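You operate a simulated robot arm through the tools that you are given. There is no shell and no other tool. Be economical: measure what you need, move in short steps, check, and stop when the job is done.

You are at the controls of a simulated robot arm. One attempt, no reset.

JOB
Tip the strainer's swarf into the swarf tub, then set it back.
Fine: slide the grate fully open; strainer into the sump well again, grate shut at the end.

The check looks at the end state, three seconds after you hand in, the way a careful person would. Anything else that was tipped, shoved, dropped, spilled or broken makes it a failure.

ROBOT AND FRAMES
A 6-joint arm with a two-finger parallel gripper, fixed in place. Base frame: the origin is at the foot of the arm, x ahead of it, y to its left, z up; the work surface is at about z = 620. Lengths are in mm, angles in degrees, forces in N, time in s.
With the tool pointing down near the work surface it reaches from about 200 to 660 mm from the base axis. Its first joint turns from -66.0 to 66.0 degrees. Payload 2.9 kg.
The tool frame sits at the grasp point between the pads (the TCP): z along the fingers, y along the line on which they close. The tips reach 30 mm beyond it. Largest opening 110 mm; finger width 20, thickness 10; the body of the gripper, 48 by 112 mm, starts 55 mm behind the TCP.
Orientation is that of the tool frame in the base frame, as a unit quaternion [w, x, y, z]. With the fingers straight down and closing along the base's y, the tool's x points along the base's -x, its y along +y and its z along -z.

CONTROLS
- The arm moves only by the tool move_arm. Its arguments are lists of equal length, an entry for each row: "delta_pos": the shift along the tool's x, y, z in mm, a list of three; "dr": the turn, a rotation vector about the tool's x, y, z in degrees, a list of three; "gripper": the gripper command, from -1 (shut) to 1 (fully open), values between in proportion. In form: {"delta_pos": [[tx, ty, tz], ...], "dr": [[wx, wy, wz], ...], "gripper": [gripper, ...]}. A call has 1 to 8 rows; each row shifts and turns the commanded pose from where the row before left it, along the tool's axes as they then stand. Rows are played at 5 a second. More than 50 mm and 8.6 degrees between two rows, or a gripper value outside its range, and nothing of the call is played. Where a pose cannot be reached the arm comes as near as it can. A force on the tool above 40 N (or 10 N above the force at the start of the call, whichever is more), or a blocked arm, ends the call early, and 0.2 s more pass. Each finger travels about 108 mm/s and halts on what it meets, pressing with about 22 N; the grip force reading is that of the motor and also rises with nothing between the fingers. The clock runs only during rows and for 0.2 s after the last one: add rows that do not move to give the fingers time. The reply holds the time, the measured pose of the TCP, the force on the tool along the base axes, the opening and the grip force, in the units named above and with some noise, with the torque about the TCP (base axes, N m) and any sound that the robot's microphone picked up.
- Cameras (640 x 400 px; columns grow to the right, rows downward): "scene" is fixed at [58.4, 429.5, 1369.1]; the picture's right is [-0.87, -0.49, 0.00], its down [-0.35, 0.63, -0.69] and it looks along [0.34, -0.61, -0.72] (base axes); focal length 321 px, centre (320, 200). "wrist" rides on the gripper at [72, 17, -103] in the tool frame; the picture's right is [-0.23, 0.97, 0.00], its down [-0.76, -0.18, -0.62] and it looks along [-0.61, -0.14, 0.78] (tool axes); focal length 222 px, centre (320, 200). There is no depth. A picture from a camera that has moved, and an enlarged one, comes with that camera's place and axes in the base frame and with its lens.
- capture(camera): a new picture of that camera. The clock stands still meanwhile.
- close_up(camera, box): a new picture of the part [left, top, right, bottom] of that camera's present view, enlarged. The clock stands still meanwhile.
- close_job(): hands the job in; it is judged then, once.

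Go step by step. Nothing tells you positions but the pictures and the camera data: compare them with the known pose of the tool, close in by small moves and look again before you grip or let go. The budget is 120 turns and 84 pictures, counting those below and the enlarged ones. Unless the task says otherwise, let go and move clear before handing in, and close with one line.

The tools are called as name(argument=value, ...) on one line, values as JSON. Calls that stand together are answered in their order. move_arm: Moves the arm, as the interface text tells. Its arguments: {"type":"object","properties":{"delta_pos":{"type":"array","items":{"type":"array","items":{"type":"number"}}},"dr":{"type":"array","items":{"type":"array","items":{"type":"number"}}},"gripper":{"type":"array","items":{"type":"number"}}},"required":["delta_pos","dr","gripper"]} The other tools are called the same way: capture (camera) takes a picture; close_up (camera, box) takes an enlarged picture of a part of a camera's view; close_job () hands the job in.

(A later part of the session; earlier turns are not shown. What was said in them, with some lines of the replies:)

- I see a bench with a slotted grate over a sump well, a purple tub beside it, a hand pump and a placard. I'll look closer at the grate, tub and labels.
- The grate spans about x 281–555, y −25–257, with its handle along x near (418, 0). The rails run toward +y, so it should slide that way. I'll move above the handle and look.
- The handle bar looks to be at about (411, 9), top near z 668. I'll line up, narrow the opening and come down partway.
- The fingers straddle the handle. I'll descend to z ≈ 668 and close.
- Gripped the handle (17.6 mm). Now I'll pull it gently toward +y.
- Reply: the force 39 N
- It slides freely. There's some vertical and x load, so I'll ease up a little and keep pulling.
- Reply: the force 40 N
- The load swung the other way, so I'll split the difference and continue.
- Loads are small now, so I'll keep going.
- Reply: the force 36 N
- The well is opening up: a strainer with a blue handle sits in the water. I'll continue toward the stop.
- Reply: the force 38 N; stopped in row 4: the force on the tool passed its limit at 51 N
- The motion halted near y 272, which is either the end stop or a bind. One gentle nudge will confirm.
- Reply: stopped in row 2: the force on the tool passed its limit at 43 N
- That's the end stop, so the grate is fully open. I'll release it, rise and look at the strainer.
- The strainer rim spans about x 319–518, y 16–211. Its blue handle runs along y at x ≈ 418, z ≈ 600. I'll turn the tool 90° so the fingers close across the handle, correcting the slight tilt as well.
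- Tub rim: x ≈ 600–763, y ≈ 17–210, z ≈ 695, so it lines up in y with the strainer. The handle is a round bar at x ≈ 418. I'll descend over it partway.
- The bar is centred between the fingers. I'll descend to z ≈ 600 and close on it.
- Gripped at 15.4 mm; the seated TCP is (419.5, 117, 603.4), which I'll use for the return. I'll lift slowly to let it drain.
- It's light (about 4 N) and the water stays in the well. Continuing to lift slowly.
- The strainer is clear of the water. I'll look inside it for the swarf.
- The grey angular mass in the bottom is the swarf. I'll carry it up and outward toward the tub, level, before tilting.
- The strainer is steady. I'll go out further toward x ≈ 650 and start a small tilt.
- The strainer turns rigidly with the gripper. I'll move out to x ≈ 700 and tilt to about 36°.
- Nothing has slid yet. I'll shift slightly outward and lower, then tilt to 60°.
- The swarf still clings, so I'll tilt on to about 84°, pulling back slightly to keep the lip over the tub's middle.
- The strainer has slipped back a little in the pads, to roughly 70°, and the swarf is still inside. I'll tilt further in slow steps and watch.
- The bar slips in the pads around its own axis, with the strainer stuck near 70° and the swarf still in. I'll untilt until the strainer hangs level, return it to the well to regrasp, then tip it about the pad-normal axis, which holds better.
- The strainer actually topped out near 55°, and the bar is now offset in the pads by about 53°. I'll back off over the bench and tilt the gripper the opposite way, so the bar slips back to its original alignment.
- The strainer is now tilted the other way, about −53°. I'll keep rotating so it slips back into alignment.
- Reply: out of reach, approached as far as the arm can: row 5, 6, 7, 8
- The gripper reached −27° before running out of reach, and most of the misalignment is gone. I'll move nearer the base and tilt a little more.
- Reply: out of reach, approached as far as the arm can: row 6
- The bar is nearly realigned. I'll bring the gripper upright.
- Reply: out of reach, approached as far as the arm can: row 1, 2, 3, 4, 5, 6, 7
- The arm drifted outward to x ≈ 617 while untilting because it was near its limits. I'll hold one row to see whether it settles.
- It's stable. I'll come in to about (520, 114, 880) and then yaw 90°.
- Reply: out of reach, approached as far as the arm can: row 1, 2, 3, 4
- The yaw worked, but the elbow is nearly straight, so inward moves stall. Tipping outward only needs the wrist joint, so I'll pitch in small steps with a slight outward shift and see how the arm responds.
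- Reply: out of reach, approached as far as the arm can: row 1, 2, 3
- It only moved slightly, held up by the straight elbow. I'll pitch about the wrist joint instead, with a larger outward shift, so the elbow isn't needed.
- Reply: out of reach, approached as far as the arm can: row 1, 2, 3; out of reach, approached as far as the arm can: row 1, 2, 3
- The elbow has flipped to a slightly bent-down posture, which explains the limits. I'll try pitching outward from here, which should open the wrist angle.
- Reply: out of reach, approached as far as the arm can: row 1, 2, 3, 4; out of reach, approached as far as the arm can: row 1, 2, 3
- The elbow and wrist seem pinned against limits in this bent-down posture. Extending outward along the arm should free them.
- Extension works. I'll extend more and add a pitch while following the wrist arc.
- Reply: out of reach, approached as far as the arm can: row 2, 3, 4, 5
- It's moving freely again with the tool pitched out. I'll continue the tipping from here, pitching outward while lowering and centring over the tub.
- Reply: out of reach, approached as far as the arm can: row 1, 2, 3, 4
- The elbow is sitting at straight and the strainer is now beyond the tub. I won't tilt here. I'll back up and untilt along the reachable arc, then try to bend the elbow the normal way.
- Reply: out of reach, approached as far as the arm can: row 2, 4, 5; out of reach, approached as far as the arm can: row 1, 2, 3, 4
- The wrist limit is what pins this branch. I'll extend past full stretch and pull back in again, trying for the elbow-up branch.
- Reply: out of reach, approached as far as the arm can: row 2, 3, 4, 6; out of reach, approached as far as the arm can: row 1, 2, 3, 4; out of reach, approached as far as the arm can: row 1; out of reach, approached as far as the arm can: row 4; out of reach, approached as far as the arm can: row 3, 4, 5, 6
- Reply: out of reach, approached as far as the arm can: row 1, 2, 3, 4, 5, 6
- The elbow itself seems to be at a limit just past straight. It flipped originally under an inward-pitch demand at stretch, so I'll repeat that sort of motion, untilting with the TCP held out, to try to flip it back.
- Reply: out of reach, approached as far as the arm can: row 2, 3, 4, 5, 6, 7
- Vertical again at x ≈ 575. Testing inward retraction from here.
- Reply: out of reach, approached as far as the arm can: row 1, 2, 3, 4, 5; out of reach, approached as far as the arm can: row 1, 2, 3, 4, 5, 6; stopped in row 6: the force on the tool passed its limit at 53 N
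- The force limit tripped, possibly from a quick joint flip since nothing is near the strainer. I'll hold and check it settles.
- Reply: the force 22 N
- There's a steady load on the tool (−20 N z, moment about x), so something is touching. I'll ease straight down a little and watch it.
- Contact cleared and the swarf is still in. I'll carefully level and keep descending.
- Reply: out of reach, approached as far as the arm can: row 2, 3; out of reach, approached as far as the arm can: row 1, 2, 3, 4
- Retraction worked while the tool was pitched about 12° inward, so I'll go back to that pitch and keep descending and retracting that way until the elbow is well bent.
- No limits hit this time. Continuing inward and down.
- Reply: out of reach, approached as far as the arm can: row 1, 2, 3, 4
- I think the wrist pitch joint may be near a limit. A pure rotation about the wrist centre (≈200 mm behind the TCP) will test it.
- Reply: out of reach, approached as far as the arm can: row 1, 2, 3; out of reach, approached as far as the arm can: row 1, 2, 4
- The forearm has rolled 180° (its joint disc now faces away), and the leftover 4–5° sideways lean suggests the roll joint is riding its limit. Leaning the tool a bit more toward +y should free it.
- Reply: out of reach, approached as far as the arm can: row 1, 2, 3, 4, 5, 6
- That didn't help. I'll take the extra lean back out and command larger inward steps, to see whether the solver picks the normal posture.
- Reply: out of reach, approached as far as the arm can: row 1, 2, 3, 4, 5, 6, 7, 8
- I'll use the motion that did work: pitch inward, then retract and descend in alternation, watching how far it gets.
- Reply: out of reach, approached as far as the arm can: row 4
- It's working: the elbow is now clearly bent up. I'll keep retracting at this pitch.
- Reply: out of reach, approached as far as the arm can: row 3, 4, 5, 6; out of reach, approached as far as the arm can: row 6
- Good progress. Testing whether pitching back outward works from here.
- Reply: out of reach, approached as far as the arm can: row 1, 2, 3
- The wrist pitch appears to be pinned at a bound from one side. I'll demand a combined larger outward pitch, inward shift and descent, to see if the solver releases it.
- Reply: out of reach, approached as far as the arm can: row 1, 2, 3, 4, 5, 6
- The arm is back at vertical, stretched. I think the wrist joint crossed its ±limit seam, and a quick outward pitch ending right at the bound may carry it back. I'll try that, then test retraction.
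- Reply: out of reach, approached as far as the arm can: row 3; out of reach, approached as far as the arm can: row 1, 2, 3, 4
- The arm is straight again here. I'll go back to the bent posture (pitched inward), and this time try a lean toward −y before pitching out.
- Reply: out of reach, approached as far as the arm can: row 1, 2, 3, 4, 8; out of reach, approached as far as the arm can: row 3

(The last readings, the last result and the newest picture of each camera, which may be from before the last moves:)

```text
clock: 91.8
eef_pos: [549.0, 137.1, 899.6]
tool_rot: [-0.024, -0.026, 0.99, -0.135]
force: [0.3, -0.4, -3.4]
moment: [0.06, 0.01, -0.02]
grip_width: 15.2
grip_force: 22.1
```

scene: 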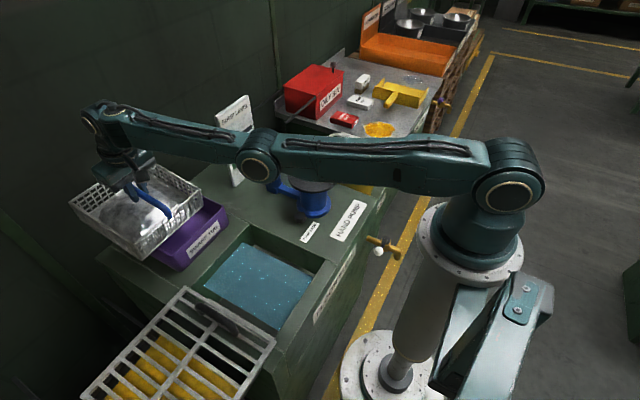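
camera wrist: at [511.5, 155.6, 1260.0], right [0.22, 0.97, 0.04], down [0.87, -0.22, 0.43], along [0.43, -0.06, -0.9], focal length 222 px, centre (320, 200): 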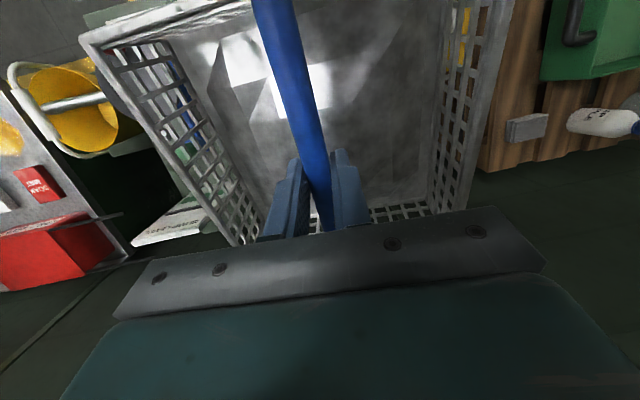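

That freed it: with a −y lean, pitching out works and position holds. Now I'll retract inward with the lean kept.

move_arm(delta_pos=[[15, 0, 0], [15, 0, 0], [15, 0, 0], [15, 0, 0], [15, 0, 0], [15, 0, 0]], dr=[[0, 0, 0], [0, 0, 0], [0, 0, 0], [0, 0, 0], [0, 0, 0], [0, 0, 0]], gripper=[-1, -1, -1, -1, -1, -1])

capture(camera="scene")

```text
clock: 93.2
eef_pos: [460.3, 134.5, 906.2]
tool_rot: [-0.026, -0.025, 0.99, -0.135]
force: [0.8, -0.1, -2.8]
moment: [0.05, 0.03, 0.0]
grip_width: 15.4
grip_force: 21.9
```

```text
14 pictures are left
```

scene: 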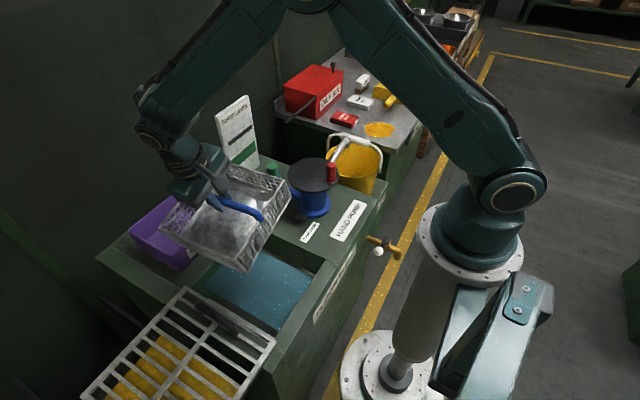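

Normal elbow-up posture is back, with the swarf still inside. I'll take the lean out.

move_arm(delta_pos=[[0, 0, 0], [0, 0, 0], [0, 0, 0], [0, 0, 0]], dr=[[-5, 0, 0], [-5, 0, 0], [-5.3, 0, 0], [0, -3, 0]], gripper=[-1, -1, -1, -1])

capture(camera="scene")

```text
clock: 94.2
eef_pos: [460.2, 135.3, 904.5]
tool_rot: [-0.003, -0.021, 1.0, -0.001]
force: [-0.9, -0.2, -2.7]
moment: [0.01, 0.04, -0.04]
grip_width: 15.5
grip_force: 21.9
```

```text
13 pictures are left
```

scene: 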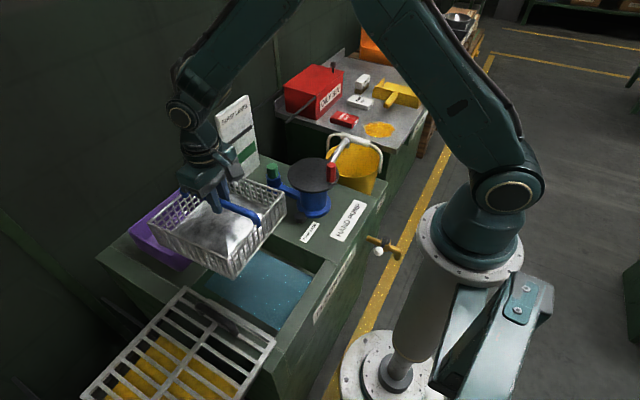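

All normal again and the strainer is level. Now I'll carry it out over the tub for the second tip attempt, which loads the pads' torsion instead of the bar roll.

move_arm(delta_pos=[[-30, -3.5, 6], [-32, -3.5, 7], [-32, -3.5, 7], [-32, -3.5, 7], [-32, -3.5, 7], [-32, -3.5, 7]], dr=[[0, 0, 0], [0, 0, 0], [0, 0, 0], [0, 0, 0], [0, -5, 0], [0, -5, 0]], gripper=[-1, -1, -1, -1, -1, -1])

```text
clock: 95.7
eef_pos: [652.5, 121.4, 865.1]
tool_rot: [0.084, -0.023, 0.996, 0.0]
force: [0.0, -0.4, -3.0]
moment: [0.01, 0.06, 0.01]
grip_width: 15.6
grip_force: 22.2
```

move_arm(delta_pos=[[-24, -3, 4], [-24, -3, 4], [0, 0, 0], [0, 0, 0], [0, 0, 0], [0, 0, 0], [0, 0, 0]], dr=[[0, 0, 0], [0, 0, 0], [0, -6, 0], [0, -6, 0], [0, -6, 0], [0, -6, 0], [0, -3, 0]], gripper=[-1, -1, -1, -1, -1, -1, -1])

move_arm(delta_pos=[[-5, 0, 10], [0, 0, 0], [0, 0, 0], [0, 0, 0], [0, 0, 0], [0, 0, 0]], dr=[[0, 0, 0], [0, -6, 0], [0, -6, 0], [0, -6, 0], [0, -4, 0], [0, 0, 0]], gripper=[-1, -1, -1, -1, -1, -1])

close_up(camera="scene", box=[50, 80, 270, 280])

```text
clock: 97.2
eef_pos: [698.8, 116.9, 866.3]
tool_rot: [0.315, -0.021, 0.949, 0.005]
force: [0.1, 0.2, -2.4]
moment: [0.01, 0.18, 0.03]
grip_width: 15.3
grip_force: 21.9
```

```text
clock: 98.7
eef_pos: [709.6, 119.9, 860.2]
tool_rot: [0.49, -0.019, 0.872, 0.009]
force: [-0.2, -0.1, -2.5]
moment: [0.02, 0.19, -0.03]
grip_width: 15.4
grip_force: 21.8
```

```text
2.00 times, centred on (160, 180) of scene
camera zoom: at [58.5, 429.6, 1369.0], right [-0.87, -0.49, 0.0], down [-0.35, 0.63, -0.69], along [0.34, -0.61, -0.72], focal length 642 px, centre (640, 240)
```

zoom: 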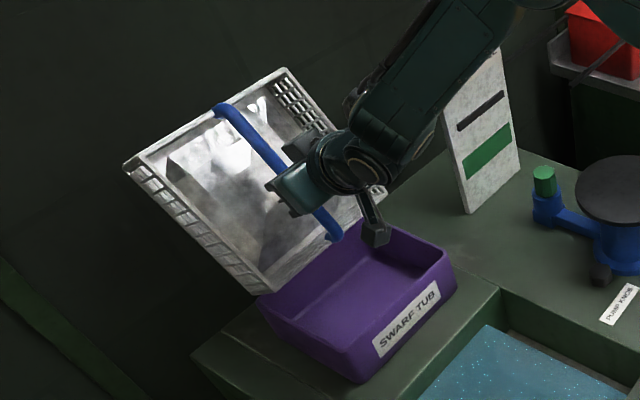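

The strainer follows the gripper this time, at about 60°. I'll keep tilting.

move_arm(delta_pos=[[6, 0, -10], [6, 0, -10], [0, 0, 0], [0, 0, 0], [0, 0, 0], [0, 0, 0], [0, 0, 0], [0, 0, 0]], dr=[[0, -5, 0], [0, -5, 0], [0, -5, 0], [0, -5, 0], [0, -5, 0], [0, -5, 0], [0, 0, 0], [0, 0, 0]], gripper=[-1, -1, -1, -1, -1, -1, -1, -1])

close_up(camera="scene", box=[50, 80, 270, 280])

```text
clock: 100.5
eef_pos: [687.2, 117.3, 859.4]
tool_rot: [0.698, -0.017, 0.715, 0.015]
force: [-0.5, -0.9, -2.8]
moment: [0.01, 0.21, -0.04]
grip_width: 15.6
grip_force: 22.0
```

```text
2.00 times, centred on (160, 180) of scene
camera zoom: at [58.5, 429.6, 1369.1], right [-0.87, -0.49, 0.0], down [-0.35, 0.63, -0.69], along [0.34, -0.61, -0.72], focal length 642 px, centre (640, 240)
```

zoom: 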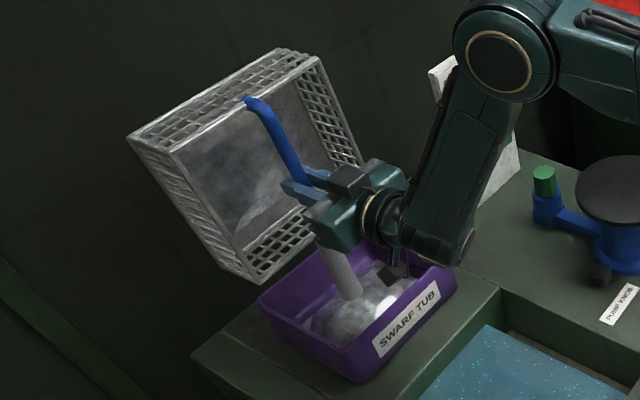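

The swarf is pouring into the tub. I'll tilt a bit more and hold so it empties completely.

move_arm(delta_pos=[[0, 0, 0], [0, 0, 0], [0, 0, 0], [0, 0, 0], [0, 0, 0], [0, 0, 0], [0, 0, 0], [0, 0, 0]], dr=[[0, -5, 0], [0, -5, 0], [0, -5, 0], [0, 0, 0], [0, 0, 0], [0, 0, 0], [0, 0, 0], [0, 0, 0]], gripper=[-1, -1, -1, -1, -1, -1, -1, -1])

close_up(camera="scene", box=[50, 80, 270, 280])

capture(camera="wrist")

```text
clock: 102.2
eef_pos: [685.8, 118.7, 860.9]
tool_rot: [0.786, -0.015, 0.618, 0.017]
force: [0.1, -0.4, -3.1]
moment: [-0.03, 0.18, -0.03]
grip_width: 15.1
grip_force: 22.0
```

```text
2.00 times, centred on (160, 180) of scene
camera zoom: at [58.5, 429.6, 1369.1], right [-0.87, -0.49, 0.0], down [-0.35, 0.63, -0.69], along [0.34, -0.61, -0.72], focal length 642 px, centre (640, 240)
```

zoom: 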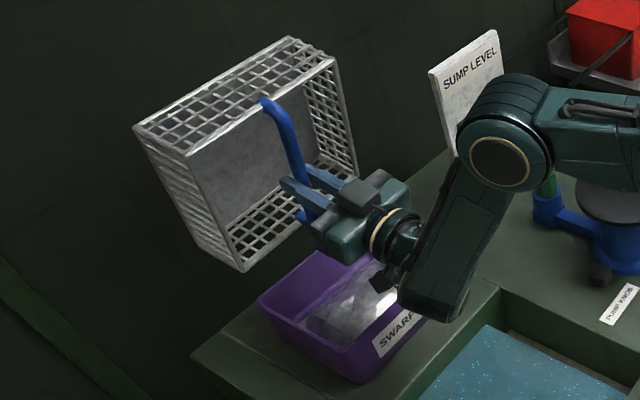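

```text
9 pictures are left
camera wrist: at [602.7, 130.5, 766.4], right [-0.1, 0.97, 0.22], down [-0.78, -0.21, 0.59], along [0.62, -0.11, 0.78], focal length 222 px, centre (320, 200)
```

wrist: 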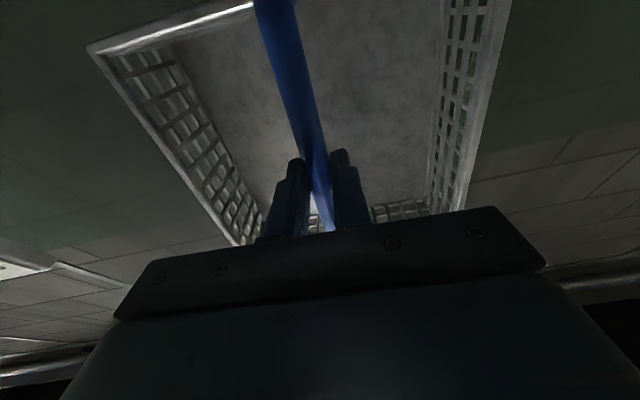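

The strainer is empty and the swarf is heaped in the tub. Now I'll untilt and back off.

move_arm(delta_pos=[[0, 0, 0], [0, 0, 0], [0, 0, 0], [0, 0, 0], [0, 0, 0], [0, 0, 0], [0, 0, 0], [0, 0, 0]], dr=[[0, 8, 0], [0, 8, 0], [0, 8, 0], [0, 8, 0], [0, 8, 0], [0, 8, 0], [0, 8, 0], [0, 8, 0]], gripper=[-1, -1, -1, -1, -1, -1, -1, -1])

```text
clock: 104.0
eef_pos: [687.4, 117.3, 860.3]
tool_rot: [0.339, -0.022, 0.941, 0.006]
force: [0.0, -0.2, -3.3]
moment: [0.01, 0.16, -0.03]
grip_width: 15.5
grip_force: 22.1
```

move_arm(delta_pos=[[23, 0, -19.3], [24.6, 0, -17.2], [26, 0, -15], [27.2, 0, -12.7], [28.2, 0, -10.3], [29, 0, -7.8], [29.5, 0, -5.2], [0, 0, 0]], dr=[[0, 5, 0], [0, 5, 0], [0, 5, 0], [0, 5, 0], [0, 5, 0], [0, 5, 0], [0, 5, 0], [0, 4.6, 0]], gripper=[-1, -1, -1, -1, -1, -1, -1, -1])

close_up(camera="scene", box=[90, 100, 330, 300])

```text
clock: 105.8
eef_pos: [476.1, 106.6, 862.3]
tool_rot: [0.001, -0.022, 1.0, -0.001]
force: [0.2, -0.2, -2.8]
moment: [-0.02, 0.04, 0.01]
grip_width: 15.5
grip_force: 21.7
```

```text
2.00 times, centred on (210, 200) of scene
camera zoom: at [58.4, 429.5, 1369.1], right [-0.87, -0.49, 0.0], down [-0.35, 0.63, -0.69], along [0.34, -0.61, -0.72], focal length 642 px, centre (540, 200)
```

zoom: 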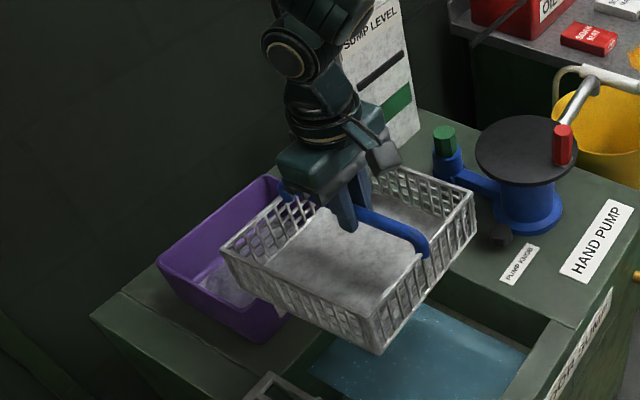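

The empty strainer is back over the well side. I'll yaw it back 90° to the original orientation.

move_arm(delta_pos=[[0, 0, 0], [0, 0, 0], [0, 0, 0], [0, 0, 0], [0, 0, 0], [0, 0, 0], [0, 0, 0], [0, 0, 0]], dr=[[0, 0, -8], [0, 0, -8], [0, 0, -8], [0, 0, -8], [0, 0, -8], [0, 0, -8], [0, 0, -8], [0, 0, -8]], gripper=[-1, -1, -1, -1, -1, -1, -1, -1])

move_arm(delta_pos=[[0, 0, 0], [0, 0, 0], [0, 0, 0], [0, 0, 0]], dr=[[0, 0, -8], [0, 0, -8], [0, 0, -7.5], [0, 0, 0]], gripper=[-1, -1, -1, -1])

capture(camera="wrist")

```text
clock: 107.7
eef_pos: [476.2, 107.7, 861.1]
tool_rot: [0.001, -0.549, 0.836, -0.001]
force: [-0.3, -0.3, -2.8]
moment: [-0.03, -0.02, -0.05]
grip_width: 15.5
grip_force: 21.8
```

```text
clock: 108.7
eef_pos: [476.8, 107.3, 861.6]
tool_rot: [0.0, 0.708, -0.707, 0.001]
force: [0.8, 0.1, -2.9]
moment: [0.0, -0.01, -0.01]
grip_width: 15.4
grip_force: 22.4
```

```text
7 pictures are left
camera wrist: at [459.3, 35.5, 965.3], right [-0.97, 0.23, 0.0], down [0.17, 0.76, 0.62], along [0.14, 0.61, -0.78], focal length 222 px, centre (320, 200)
```

wrist: 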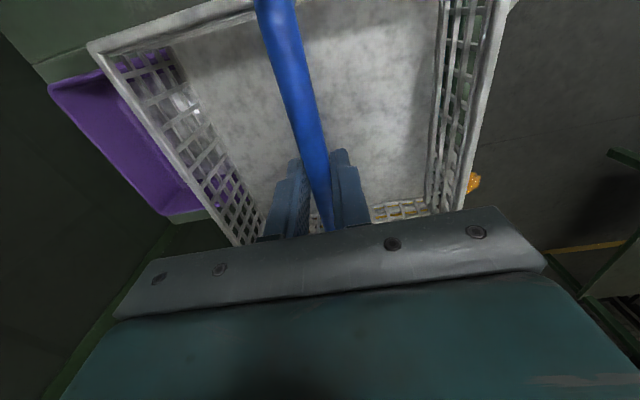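

The strainer sits about 7° off level in the pads, +x side low. I'll tilt the gripper +7.3° to level it, move over the well and lower partway.

move_arm(delta_pos=[[0, 0, 0], [-3.2, 18.9, -2.4], [-3.2, 18.9, -2.4], [-3.3, 19, -2.5], [0, 5.1, 39.7], [0, 5.1, 39.7], [0, 3.8, 29.8], [0, 0, 0]], dr=[[7.3, 0, 0], [0, 0, 0], [0, 0, 0], [0, 0, 0], [0, 0, 0], [0, 0, 0], [0, 0, 0], [0, 0, 0]], gripper=[-1, -1, -1, -1, -1, -1, -1, -1])

close_up(camera="scene", box=[190, 190, 350, 310])

```text
clock: 110.5
eef_pos: [420.5, 119.9, 751.3]
tool_rot: [-0.046, 0.706, -0.705, 0.046]
force: [-0.6, -0.3, -3.2]
moment: [-0.03, 0.02, 0.0]
grip_width: 15.3
grip_force: 21.3
```

```text
3.33 times, centred on (270, 250) of scene
camera zoom: at [58.5, 429.6, 1369.1], right [-0.87, -0.49, 0.0], down [-0.35, 0.63, -0.69], along [0.34, -0.61, -0.72], focal length 1070 px, centre (487, 33)
```

zoom: 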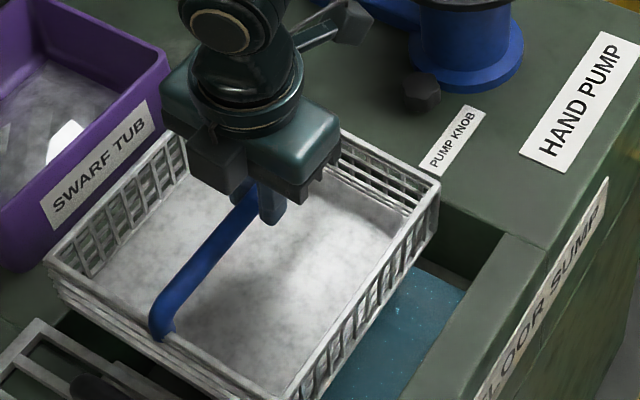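

It looks level and aligned over the well, maybe ~5 mm toward +y. I'll shift y slightly and lower into the well.

move_arm(delta_pos=[[3, 4.2, 30], [3, 4.2, 30], [0, 4.2, 30], [0, 3.0, 20], [0, 1.6, 12], [0, 0, 0]], dr=[[0, 0, 0], [0, 0, 0], [0, 0, 0], [0, 0, 0], [0, 0, 0], [0, 0, 0]], gripper=[-1, -1, -1, -1, -1, -1])

close_up(camera="scene", box=[190, 190, 350, 310])

```text
clock: 111.8
eef_pos: [416.7, 113.1, 627.2]
tool_rot: [0.045, -0.706, 0.706, -0.046]
force: [0.0, -0.3, -3.0]
moment: [-0.02, 0.01, -0.02]
grip_width: 15.2
grip_force: 22.0
```

```text
3.33 times, centred on (270, 250) of scene
camera zoom: at [58.5, 429.6, 1369.1], right [-0.87, -0.49, 0.0], down [-0.35, 0.63, -0.69], along [0.34, -0.61, -0.72], focal length 1070 px, centre (487, 33)
```

zoom: 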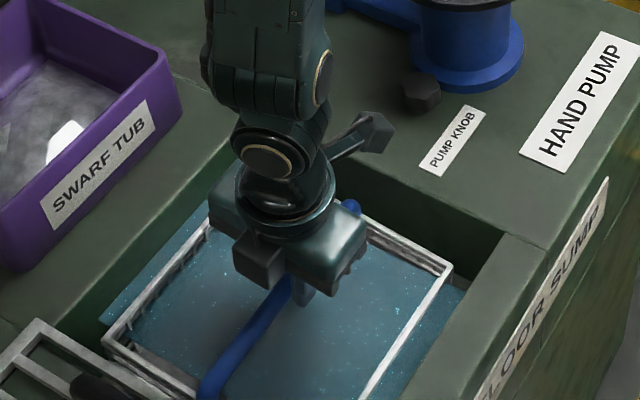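

It's about 8 mm toward +y from where it sat before. I'll shift that and lower to the seat gently.

move_arm(delta_pos=[[4, -1, 0], [4, -1, 0], [0, 1, 8], [0, 1, 8], [0, 0.6, 5], [0, 0, 0]], dr=[[0, 0, 0], [0, 0, 0], [0, 0, 0], [0, 0, 0], [0, 0, 0], [0, 0, 0]], gripper=[-1, -1, -1, -1, -1, -1])

```text
clock: 113.2
eef_pos: [421.9, 103.6, 608.9]
tool_rot: [-0.047, 0.706, -0.705, 0.048]
force: [2.7, -0.6, 19.5]
moment: [-0.01, -0.05, -0.03]
grip_width: 15.6
grip_force: 21.9
```

It has contacted the seat at z ≈ 609 (about 19 N up). One look before releasing.

close_up(camera="scene", box=[210, 210, 330, 310])

```text
4.00 times, centred on (270, 260) of scene
camera zoom: at [58.2, 429.5, 1369.1], right [-0.87, -0.49, 0.0], down [-0.35, 0.63, -0.69], along [0.34, -0.61, -0.72], focal length 1285 px, centre (520, -40)
```

zoom: 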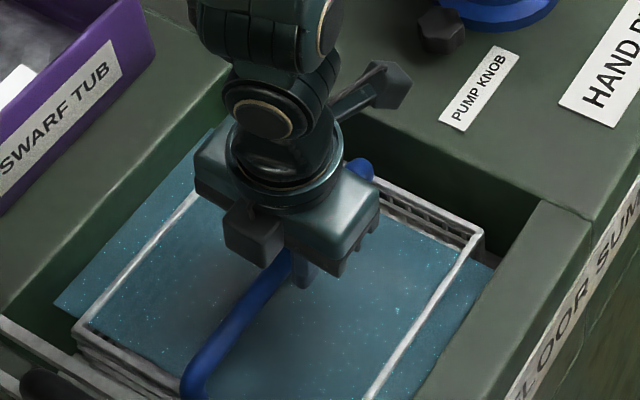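

Close to the original placement, so it should settle when released. Opening the fingers and rising straight along the tool axis.

move_arm(delta_pos=[[0, 0, 0], [0, 0, 0], [0, 0, 0], [0, 0, 0]], dr=[[0, 0, 0], [0, 0, 0], [0, 0, 0], [0, 0, 0]], gripper=[-0.5, -0.2, 0.1, 0.1])

move_arm(delta_pos=[[0, 0, -15], [0, 0, -25], [0, 0, -40], [0, 0, -50], [0, 0, -40]], dr=[[0, 0, 0], [0, 0, 0], [0, 0, 0], [0, 0, 0], [-7.3, 0, 0]], gripper=[0.1, 0.1, 0.1, 0.1, 0.1])

close_up(camera="scene", box=[190, 190, 350, 320])

```text
clock: 114.2
eef_pos: [420.7, 103.3, 607.0]
tool_rot: [0.045, -0.706, 0.706, -0.046]
force: [0.5, 0.0, 0.2]
moment: [0.0, -0.02, 0.01]
grip_width: 60.8
grip_force: 0.1
```

```text
clock: 115.5
eef_pos: [396.8, 102.2, 776.4]
tool_rot: [0.0, -0.707, 0.707, -0.001]
force: [-0.9, 0.2, -0.3]
moment: [0.02, 0.01, -0.01]
grip_width: 60.4
grip_force: 0.0
```

```text
3.08 times, centred on (270, 255) of scene
camera zoom: at [58.4, 429.5, 1369.1], right [-0.87, -0.49, 0.0], down [-0.35, 0.63, -0.69], along [0.34, -0.61, -0.72], focal length 988 px, centre (474, 31)
```

zoom: 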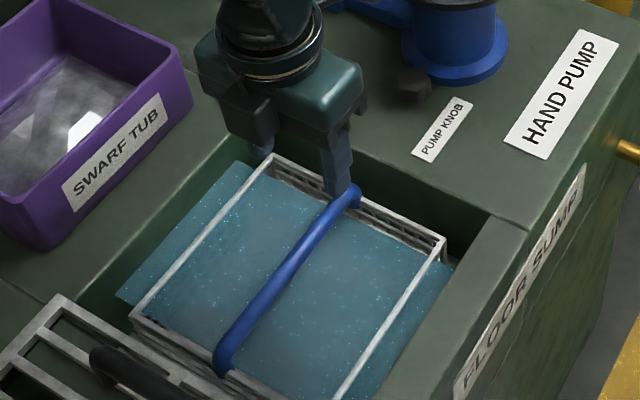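

The strainer is seated in the well, level, within a few mm of its original place, and the swarf is in the tub. Next I'll turn back for the grate handle at about (412, 272).

move_arm(delta_pos=[[0, 0, -10], [0, 0, -10], [0, 0, 0], [0, 0, 0], [0, 0, 0], [0, 0, 0], [0, 0, 0], [0, 0, 0]], dr=[[0, 0, 8], [0, 0, 8], [0, 0, 8], [0, 0, 8], [0, 0, 8], [0, 0, 8], [0, 0, 8], [0, 0, 8]], gripper=[0.1, 0.1, 0.1, 0.1, 0.1, 0.1, 0.1, 0.1])

move_arm(delta_pos=[[0, 0, 0], [0, 0, 0], [0, 0, 0], [0, 0, 0], [-5, 45, 0], [-5, 45, 0], [-5, 45, 0], [0, 34, 0]], dr=[[0, 0, 8], [0, 0, 8], [0, 0, 8], [0, 0, 2], [0, 0, 0], [0, 0, 0], [0, 0, 0], [0, 0, 0]], gripper=[0.1, 0.1, 0.1, 0.1, 0.1, 0.1, 0.1, 0.1])

```text
clock: 117.2
eef_pos: [398.7, 103.5, 795.8]
tool_rot: [0.001, -0.224, 0.974, -0.002]
force: [0.5, -0.3, -0.1]
moment: [0.02, 0.0, 0.01]
grip_width: 60.5
grip_force: 0.1
```

```text
clock: 119.0
eef_pos: [412.0, 272.0, 791.9]
tool_rot: [0.001, 0.0, 1.0, -0.003]
force: [-0.2, -0.3, 0.5]
moment: [-0.02, -0.01, -0.02]
grip_width: 60.5
grip_force: 0.1
```

Positioned directly above the grate handle's known location. I'll descend and grip.

move_arm(delta_pos=[[0, 0, 35], [0, 0, 35], [0, 0, 30], [0, 0, 12], [0, 0, 11.5]], dr=[[0, 0, 0], [0, 0, 0], [0, 0, 0], [0, 0, 0], [0, 0, 0]], gripper=[0.1, 0.1, 0.1, 0.1, 0.1])

move_arm(delta_pos=[[0, 0, 0], [0, 0, 0], [0, 0, 0], [0, 0, 0]], dr=[[0, 0, 0], [0, 0, 0], [0, 0, 0], [0, 0, 0]], gripper=[-0.4, -1, -1, -1])

```text
clock: 120.2
eef_pos: [413.2, 274.6, 670.9]
tool_rot: [0.001, 0.001, 1.0, -0.001]
force: [0.8, 0.5, 0.2]
moment: [-0.02, -0.02, 0.02]
grip_width: 60.1
grip_force: 0.0
```

```text
clock: 121.2
eef_pos: [413.9, 272.0, 670.7]
tool_rot: [0.001, 0.001, 1.0, -0.004]
force: [1.8, -21.4, 5.6]
moment: [0.1, 0.2, 0.1]
grip_width: 17.3
grip_force: 45.1
```

The grate handle is gripped. Sliding it shut toward −y in gentle steps.

move_arm(delta_pos=[[0, -8, 0], [0, -12, 0], [0, -15, 0], [0, -15, 0]], dr=[[0, 0, 0], [0, 0, 0], [0, 0, 0], [0, 0, 0]], gripper=[-1, -1, -1, -1])

move_arm(delta_pos=[[0, -15, 0], [0, -15, 0], [0, -15, 0]], dr=[[0, 0, 0], [0, 0, 0], [0, 0, 0]], gripper=[-1, -1, -1])

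```text
clock: 122.2
eef_pos: [412.0, 221.5, 671.2]
tool_rot: [0.0, 0.0, 1.0, -0.001]
force: [9.1, 0.0, -30.9]
moment: [0.0, -0.39, -0.11]
grip_width: 17.7
grip_force: 45.4
```

```text
clock: 123.0
eef_pos: [414.3, 176.7, 671.9]
tool_rot: [-0.001, 0.001, 1.0, -0.002]
force: [-2.9, 0.2, -28.1]
moment: [-0.06, -0.37, -0.12]
grip_width: 17.7
grip_force: 45.2
```

Sliding well. There's a slight upward pull, so I'll lower by half a millimetre and continue.

move_arm(delta_pos=[[0, 0, 0.6], [0, -15, 0], [0, -15, 0], [0, -15, 0]], dr=[[0, 0, 0], [0, 0, 0], [0, 0, 0], [0, 0, 0]], gripper=[-1, -1, -1, -1])

move_arm(delta_pos=[[0, -15, 0], [0, -15, 0], [0, -15, 0]], dr=[[0, 0, 0], [0, 0, 0], [0, 0, 0]], gripper=[-1, -1, -1])

```text
clock: 124.0
eef_pos: [413.3, 130.4, 672.6]
tool_rot: [0.0, 0.001, 1.0, -0.001]
force: [-5.1, 1.0, -13.7]
moment: [-0.03, 1.22, -0.05]
grip_width: 17.5
grip_force: 45.4
```

```text
clock: 124.8
eef_pos: [413.8, 86.6, 671.4]
tool_rot: [0.0, 0.0, 1.0, -0.001]
force: [-14.7, -0.3, 11.7]
moment: [-0.07, 0.5, -0.11]
grip_width: 17.7
grip_force: 44.3
```

move_arm(delta_pos=[[0, -15, 0], [0, -15, 0], [0, -15, 0], [0, -12, 0]], dr=[[0, 0, 0], [0, 0, 0], [0, 0, 0], [0, 0, 0]], gripper=[-1, -1, -1, -1])

move_arm(delta_pos=[[0, -8, 0], [0, -6, 0], [0, -4, 0], [0, -3, 0], [0, -3, 0]], dr=[[0, 0, 0], [0, 0, 0], [0, 0, 0], [0, 0, 0], [0, 0, 0]], gripper=[-1, -1, -1, -1, -1])

```text
clock: 125.8
eef_pos: [412.4, 30.0, 672.5]
tool_rot: [-0.001, 0.0, 1.0, -0.002]
force: [-21.5, 1.2, 19.2]
moment: [-0.06, -0.39, -0.07]
grip_width: 17.4
grip_force: 45.4
```

```text
clock: 127.0
eef_pos: [413.2, 10.8, 671.7]
tool_rot: [0.0, -0.003, 1.0, 0.002]
force: [-8.6, 25.6, -15.5]
moment: [-0.21, 0.64, -0.29]
grip_width: 17.5
grip_force: 45.0
```

The closed stop is reached (y ≈ 11, 25 N reaction), so the grate is shut. Releasing and moving clear.

move_arm(delta_pos=[[0, 0, 0], [0, 0, 0], [0, 0, 0], [0, 0, -20], [0, 0, -40], [0, 0, -45], [0, 0, -45], [0, 0, -45]], dr=[[0, 0, 0], [0, 0, 0], [0, 0, 0], [0, 0, 0], [0, 0, 0], [0, 0, 0], [0, 0, 0], [0, 0, 0]], gripper=[-0.4, 0.0, 0.0, 0.0, 0.0, 0.0, 0.0, 0.0])

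capture(camera="scene")

close_up(camera="scene", box=[120, 170, 340, 350])

```text
clock: 128.8
eef_pos: [412.6, 5.1, 867.0]
tool_rot: [0.001, 0.0, 1.0, -0.001]
force: [-0.4, -1.1, 0.2]
moment: [-0.01, 0.03, -0.02]
grip_width: 55.0
grip_force: 0.1
```

```text
2 pictures are left
```

scene: 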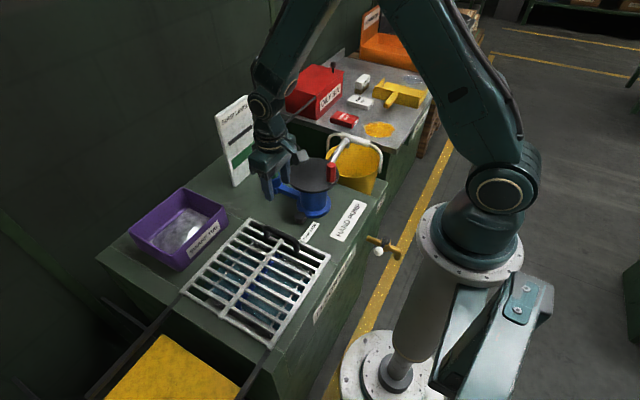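

```text
2.22 times, centred on (230, 260) of scene
camera zoom: at [58.4, 429.5, 1369.1], right [-0.87, -0.49, 0.0], down [-0.35, 0.63, -0.69], along [0.34, -0.61, -0.72], focal length 714 px, centre (520, 67)
```

zoom: 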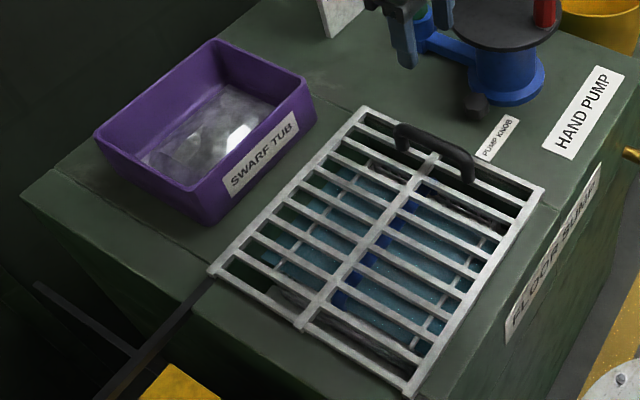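

The swarf is in the tub, the strainer is back in the well, the grate is shut, the gripper is clear, and nothing else looks disturbed. Handing in now.

close_job()

```text
The job is handed in.
```

I tipped the strainer's swarf into the swarf tub, set the strainer back in the sump well within a few millimetres of where it was, slid the grate shut to its stop, and moved the gripper clear.
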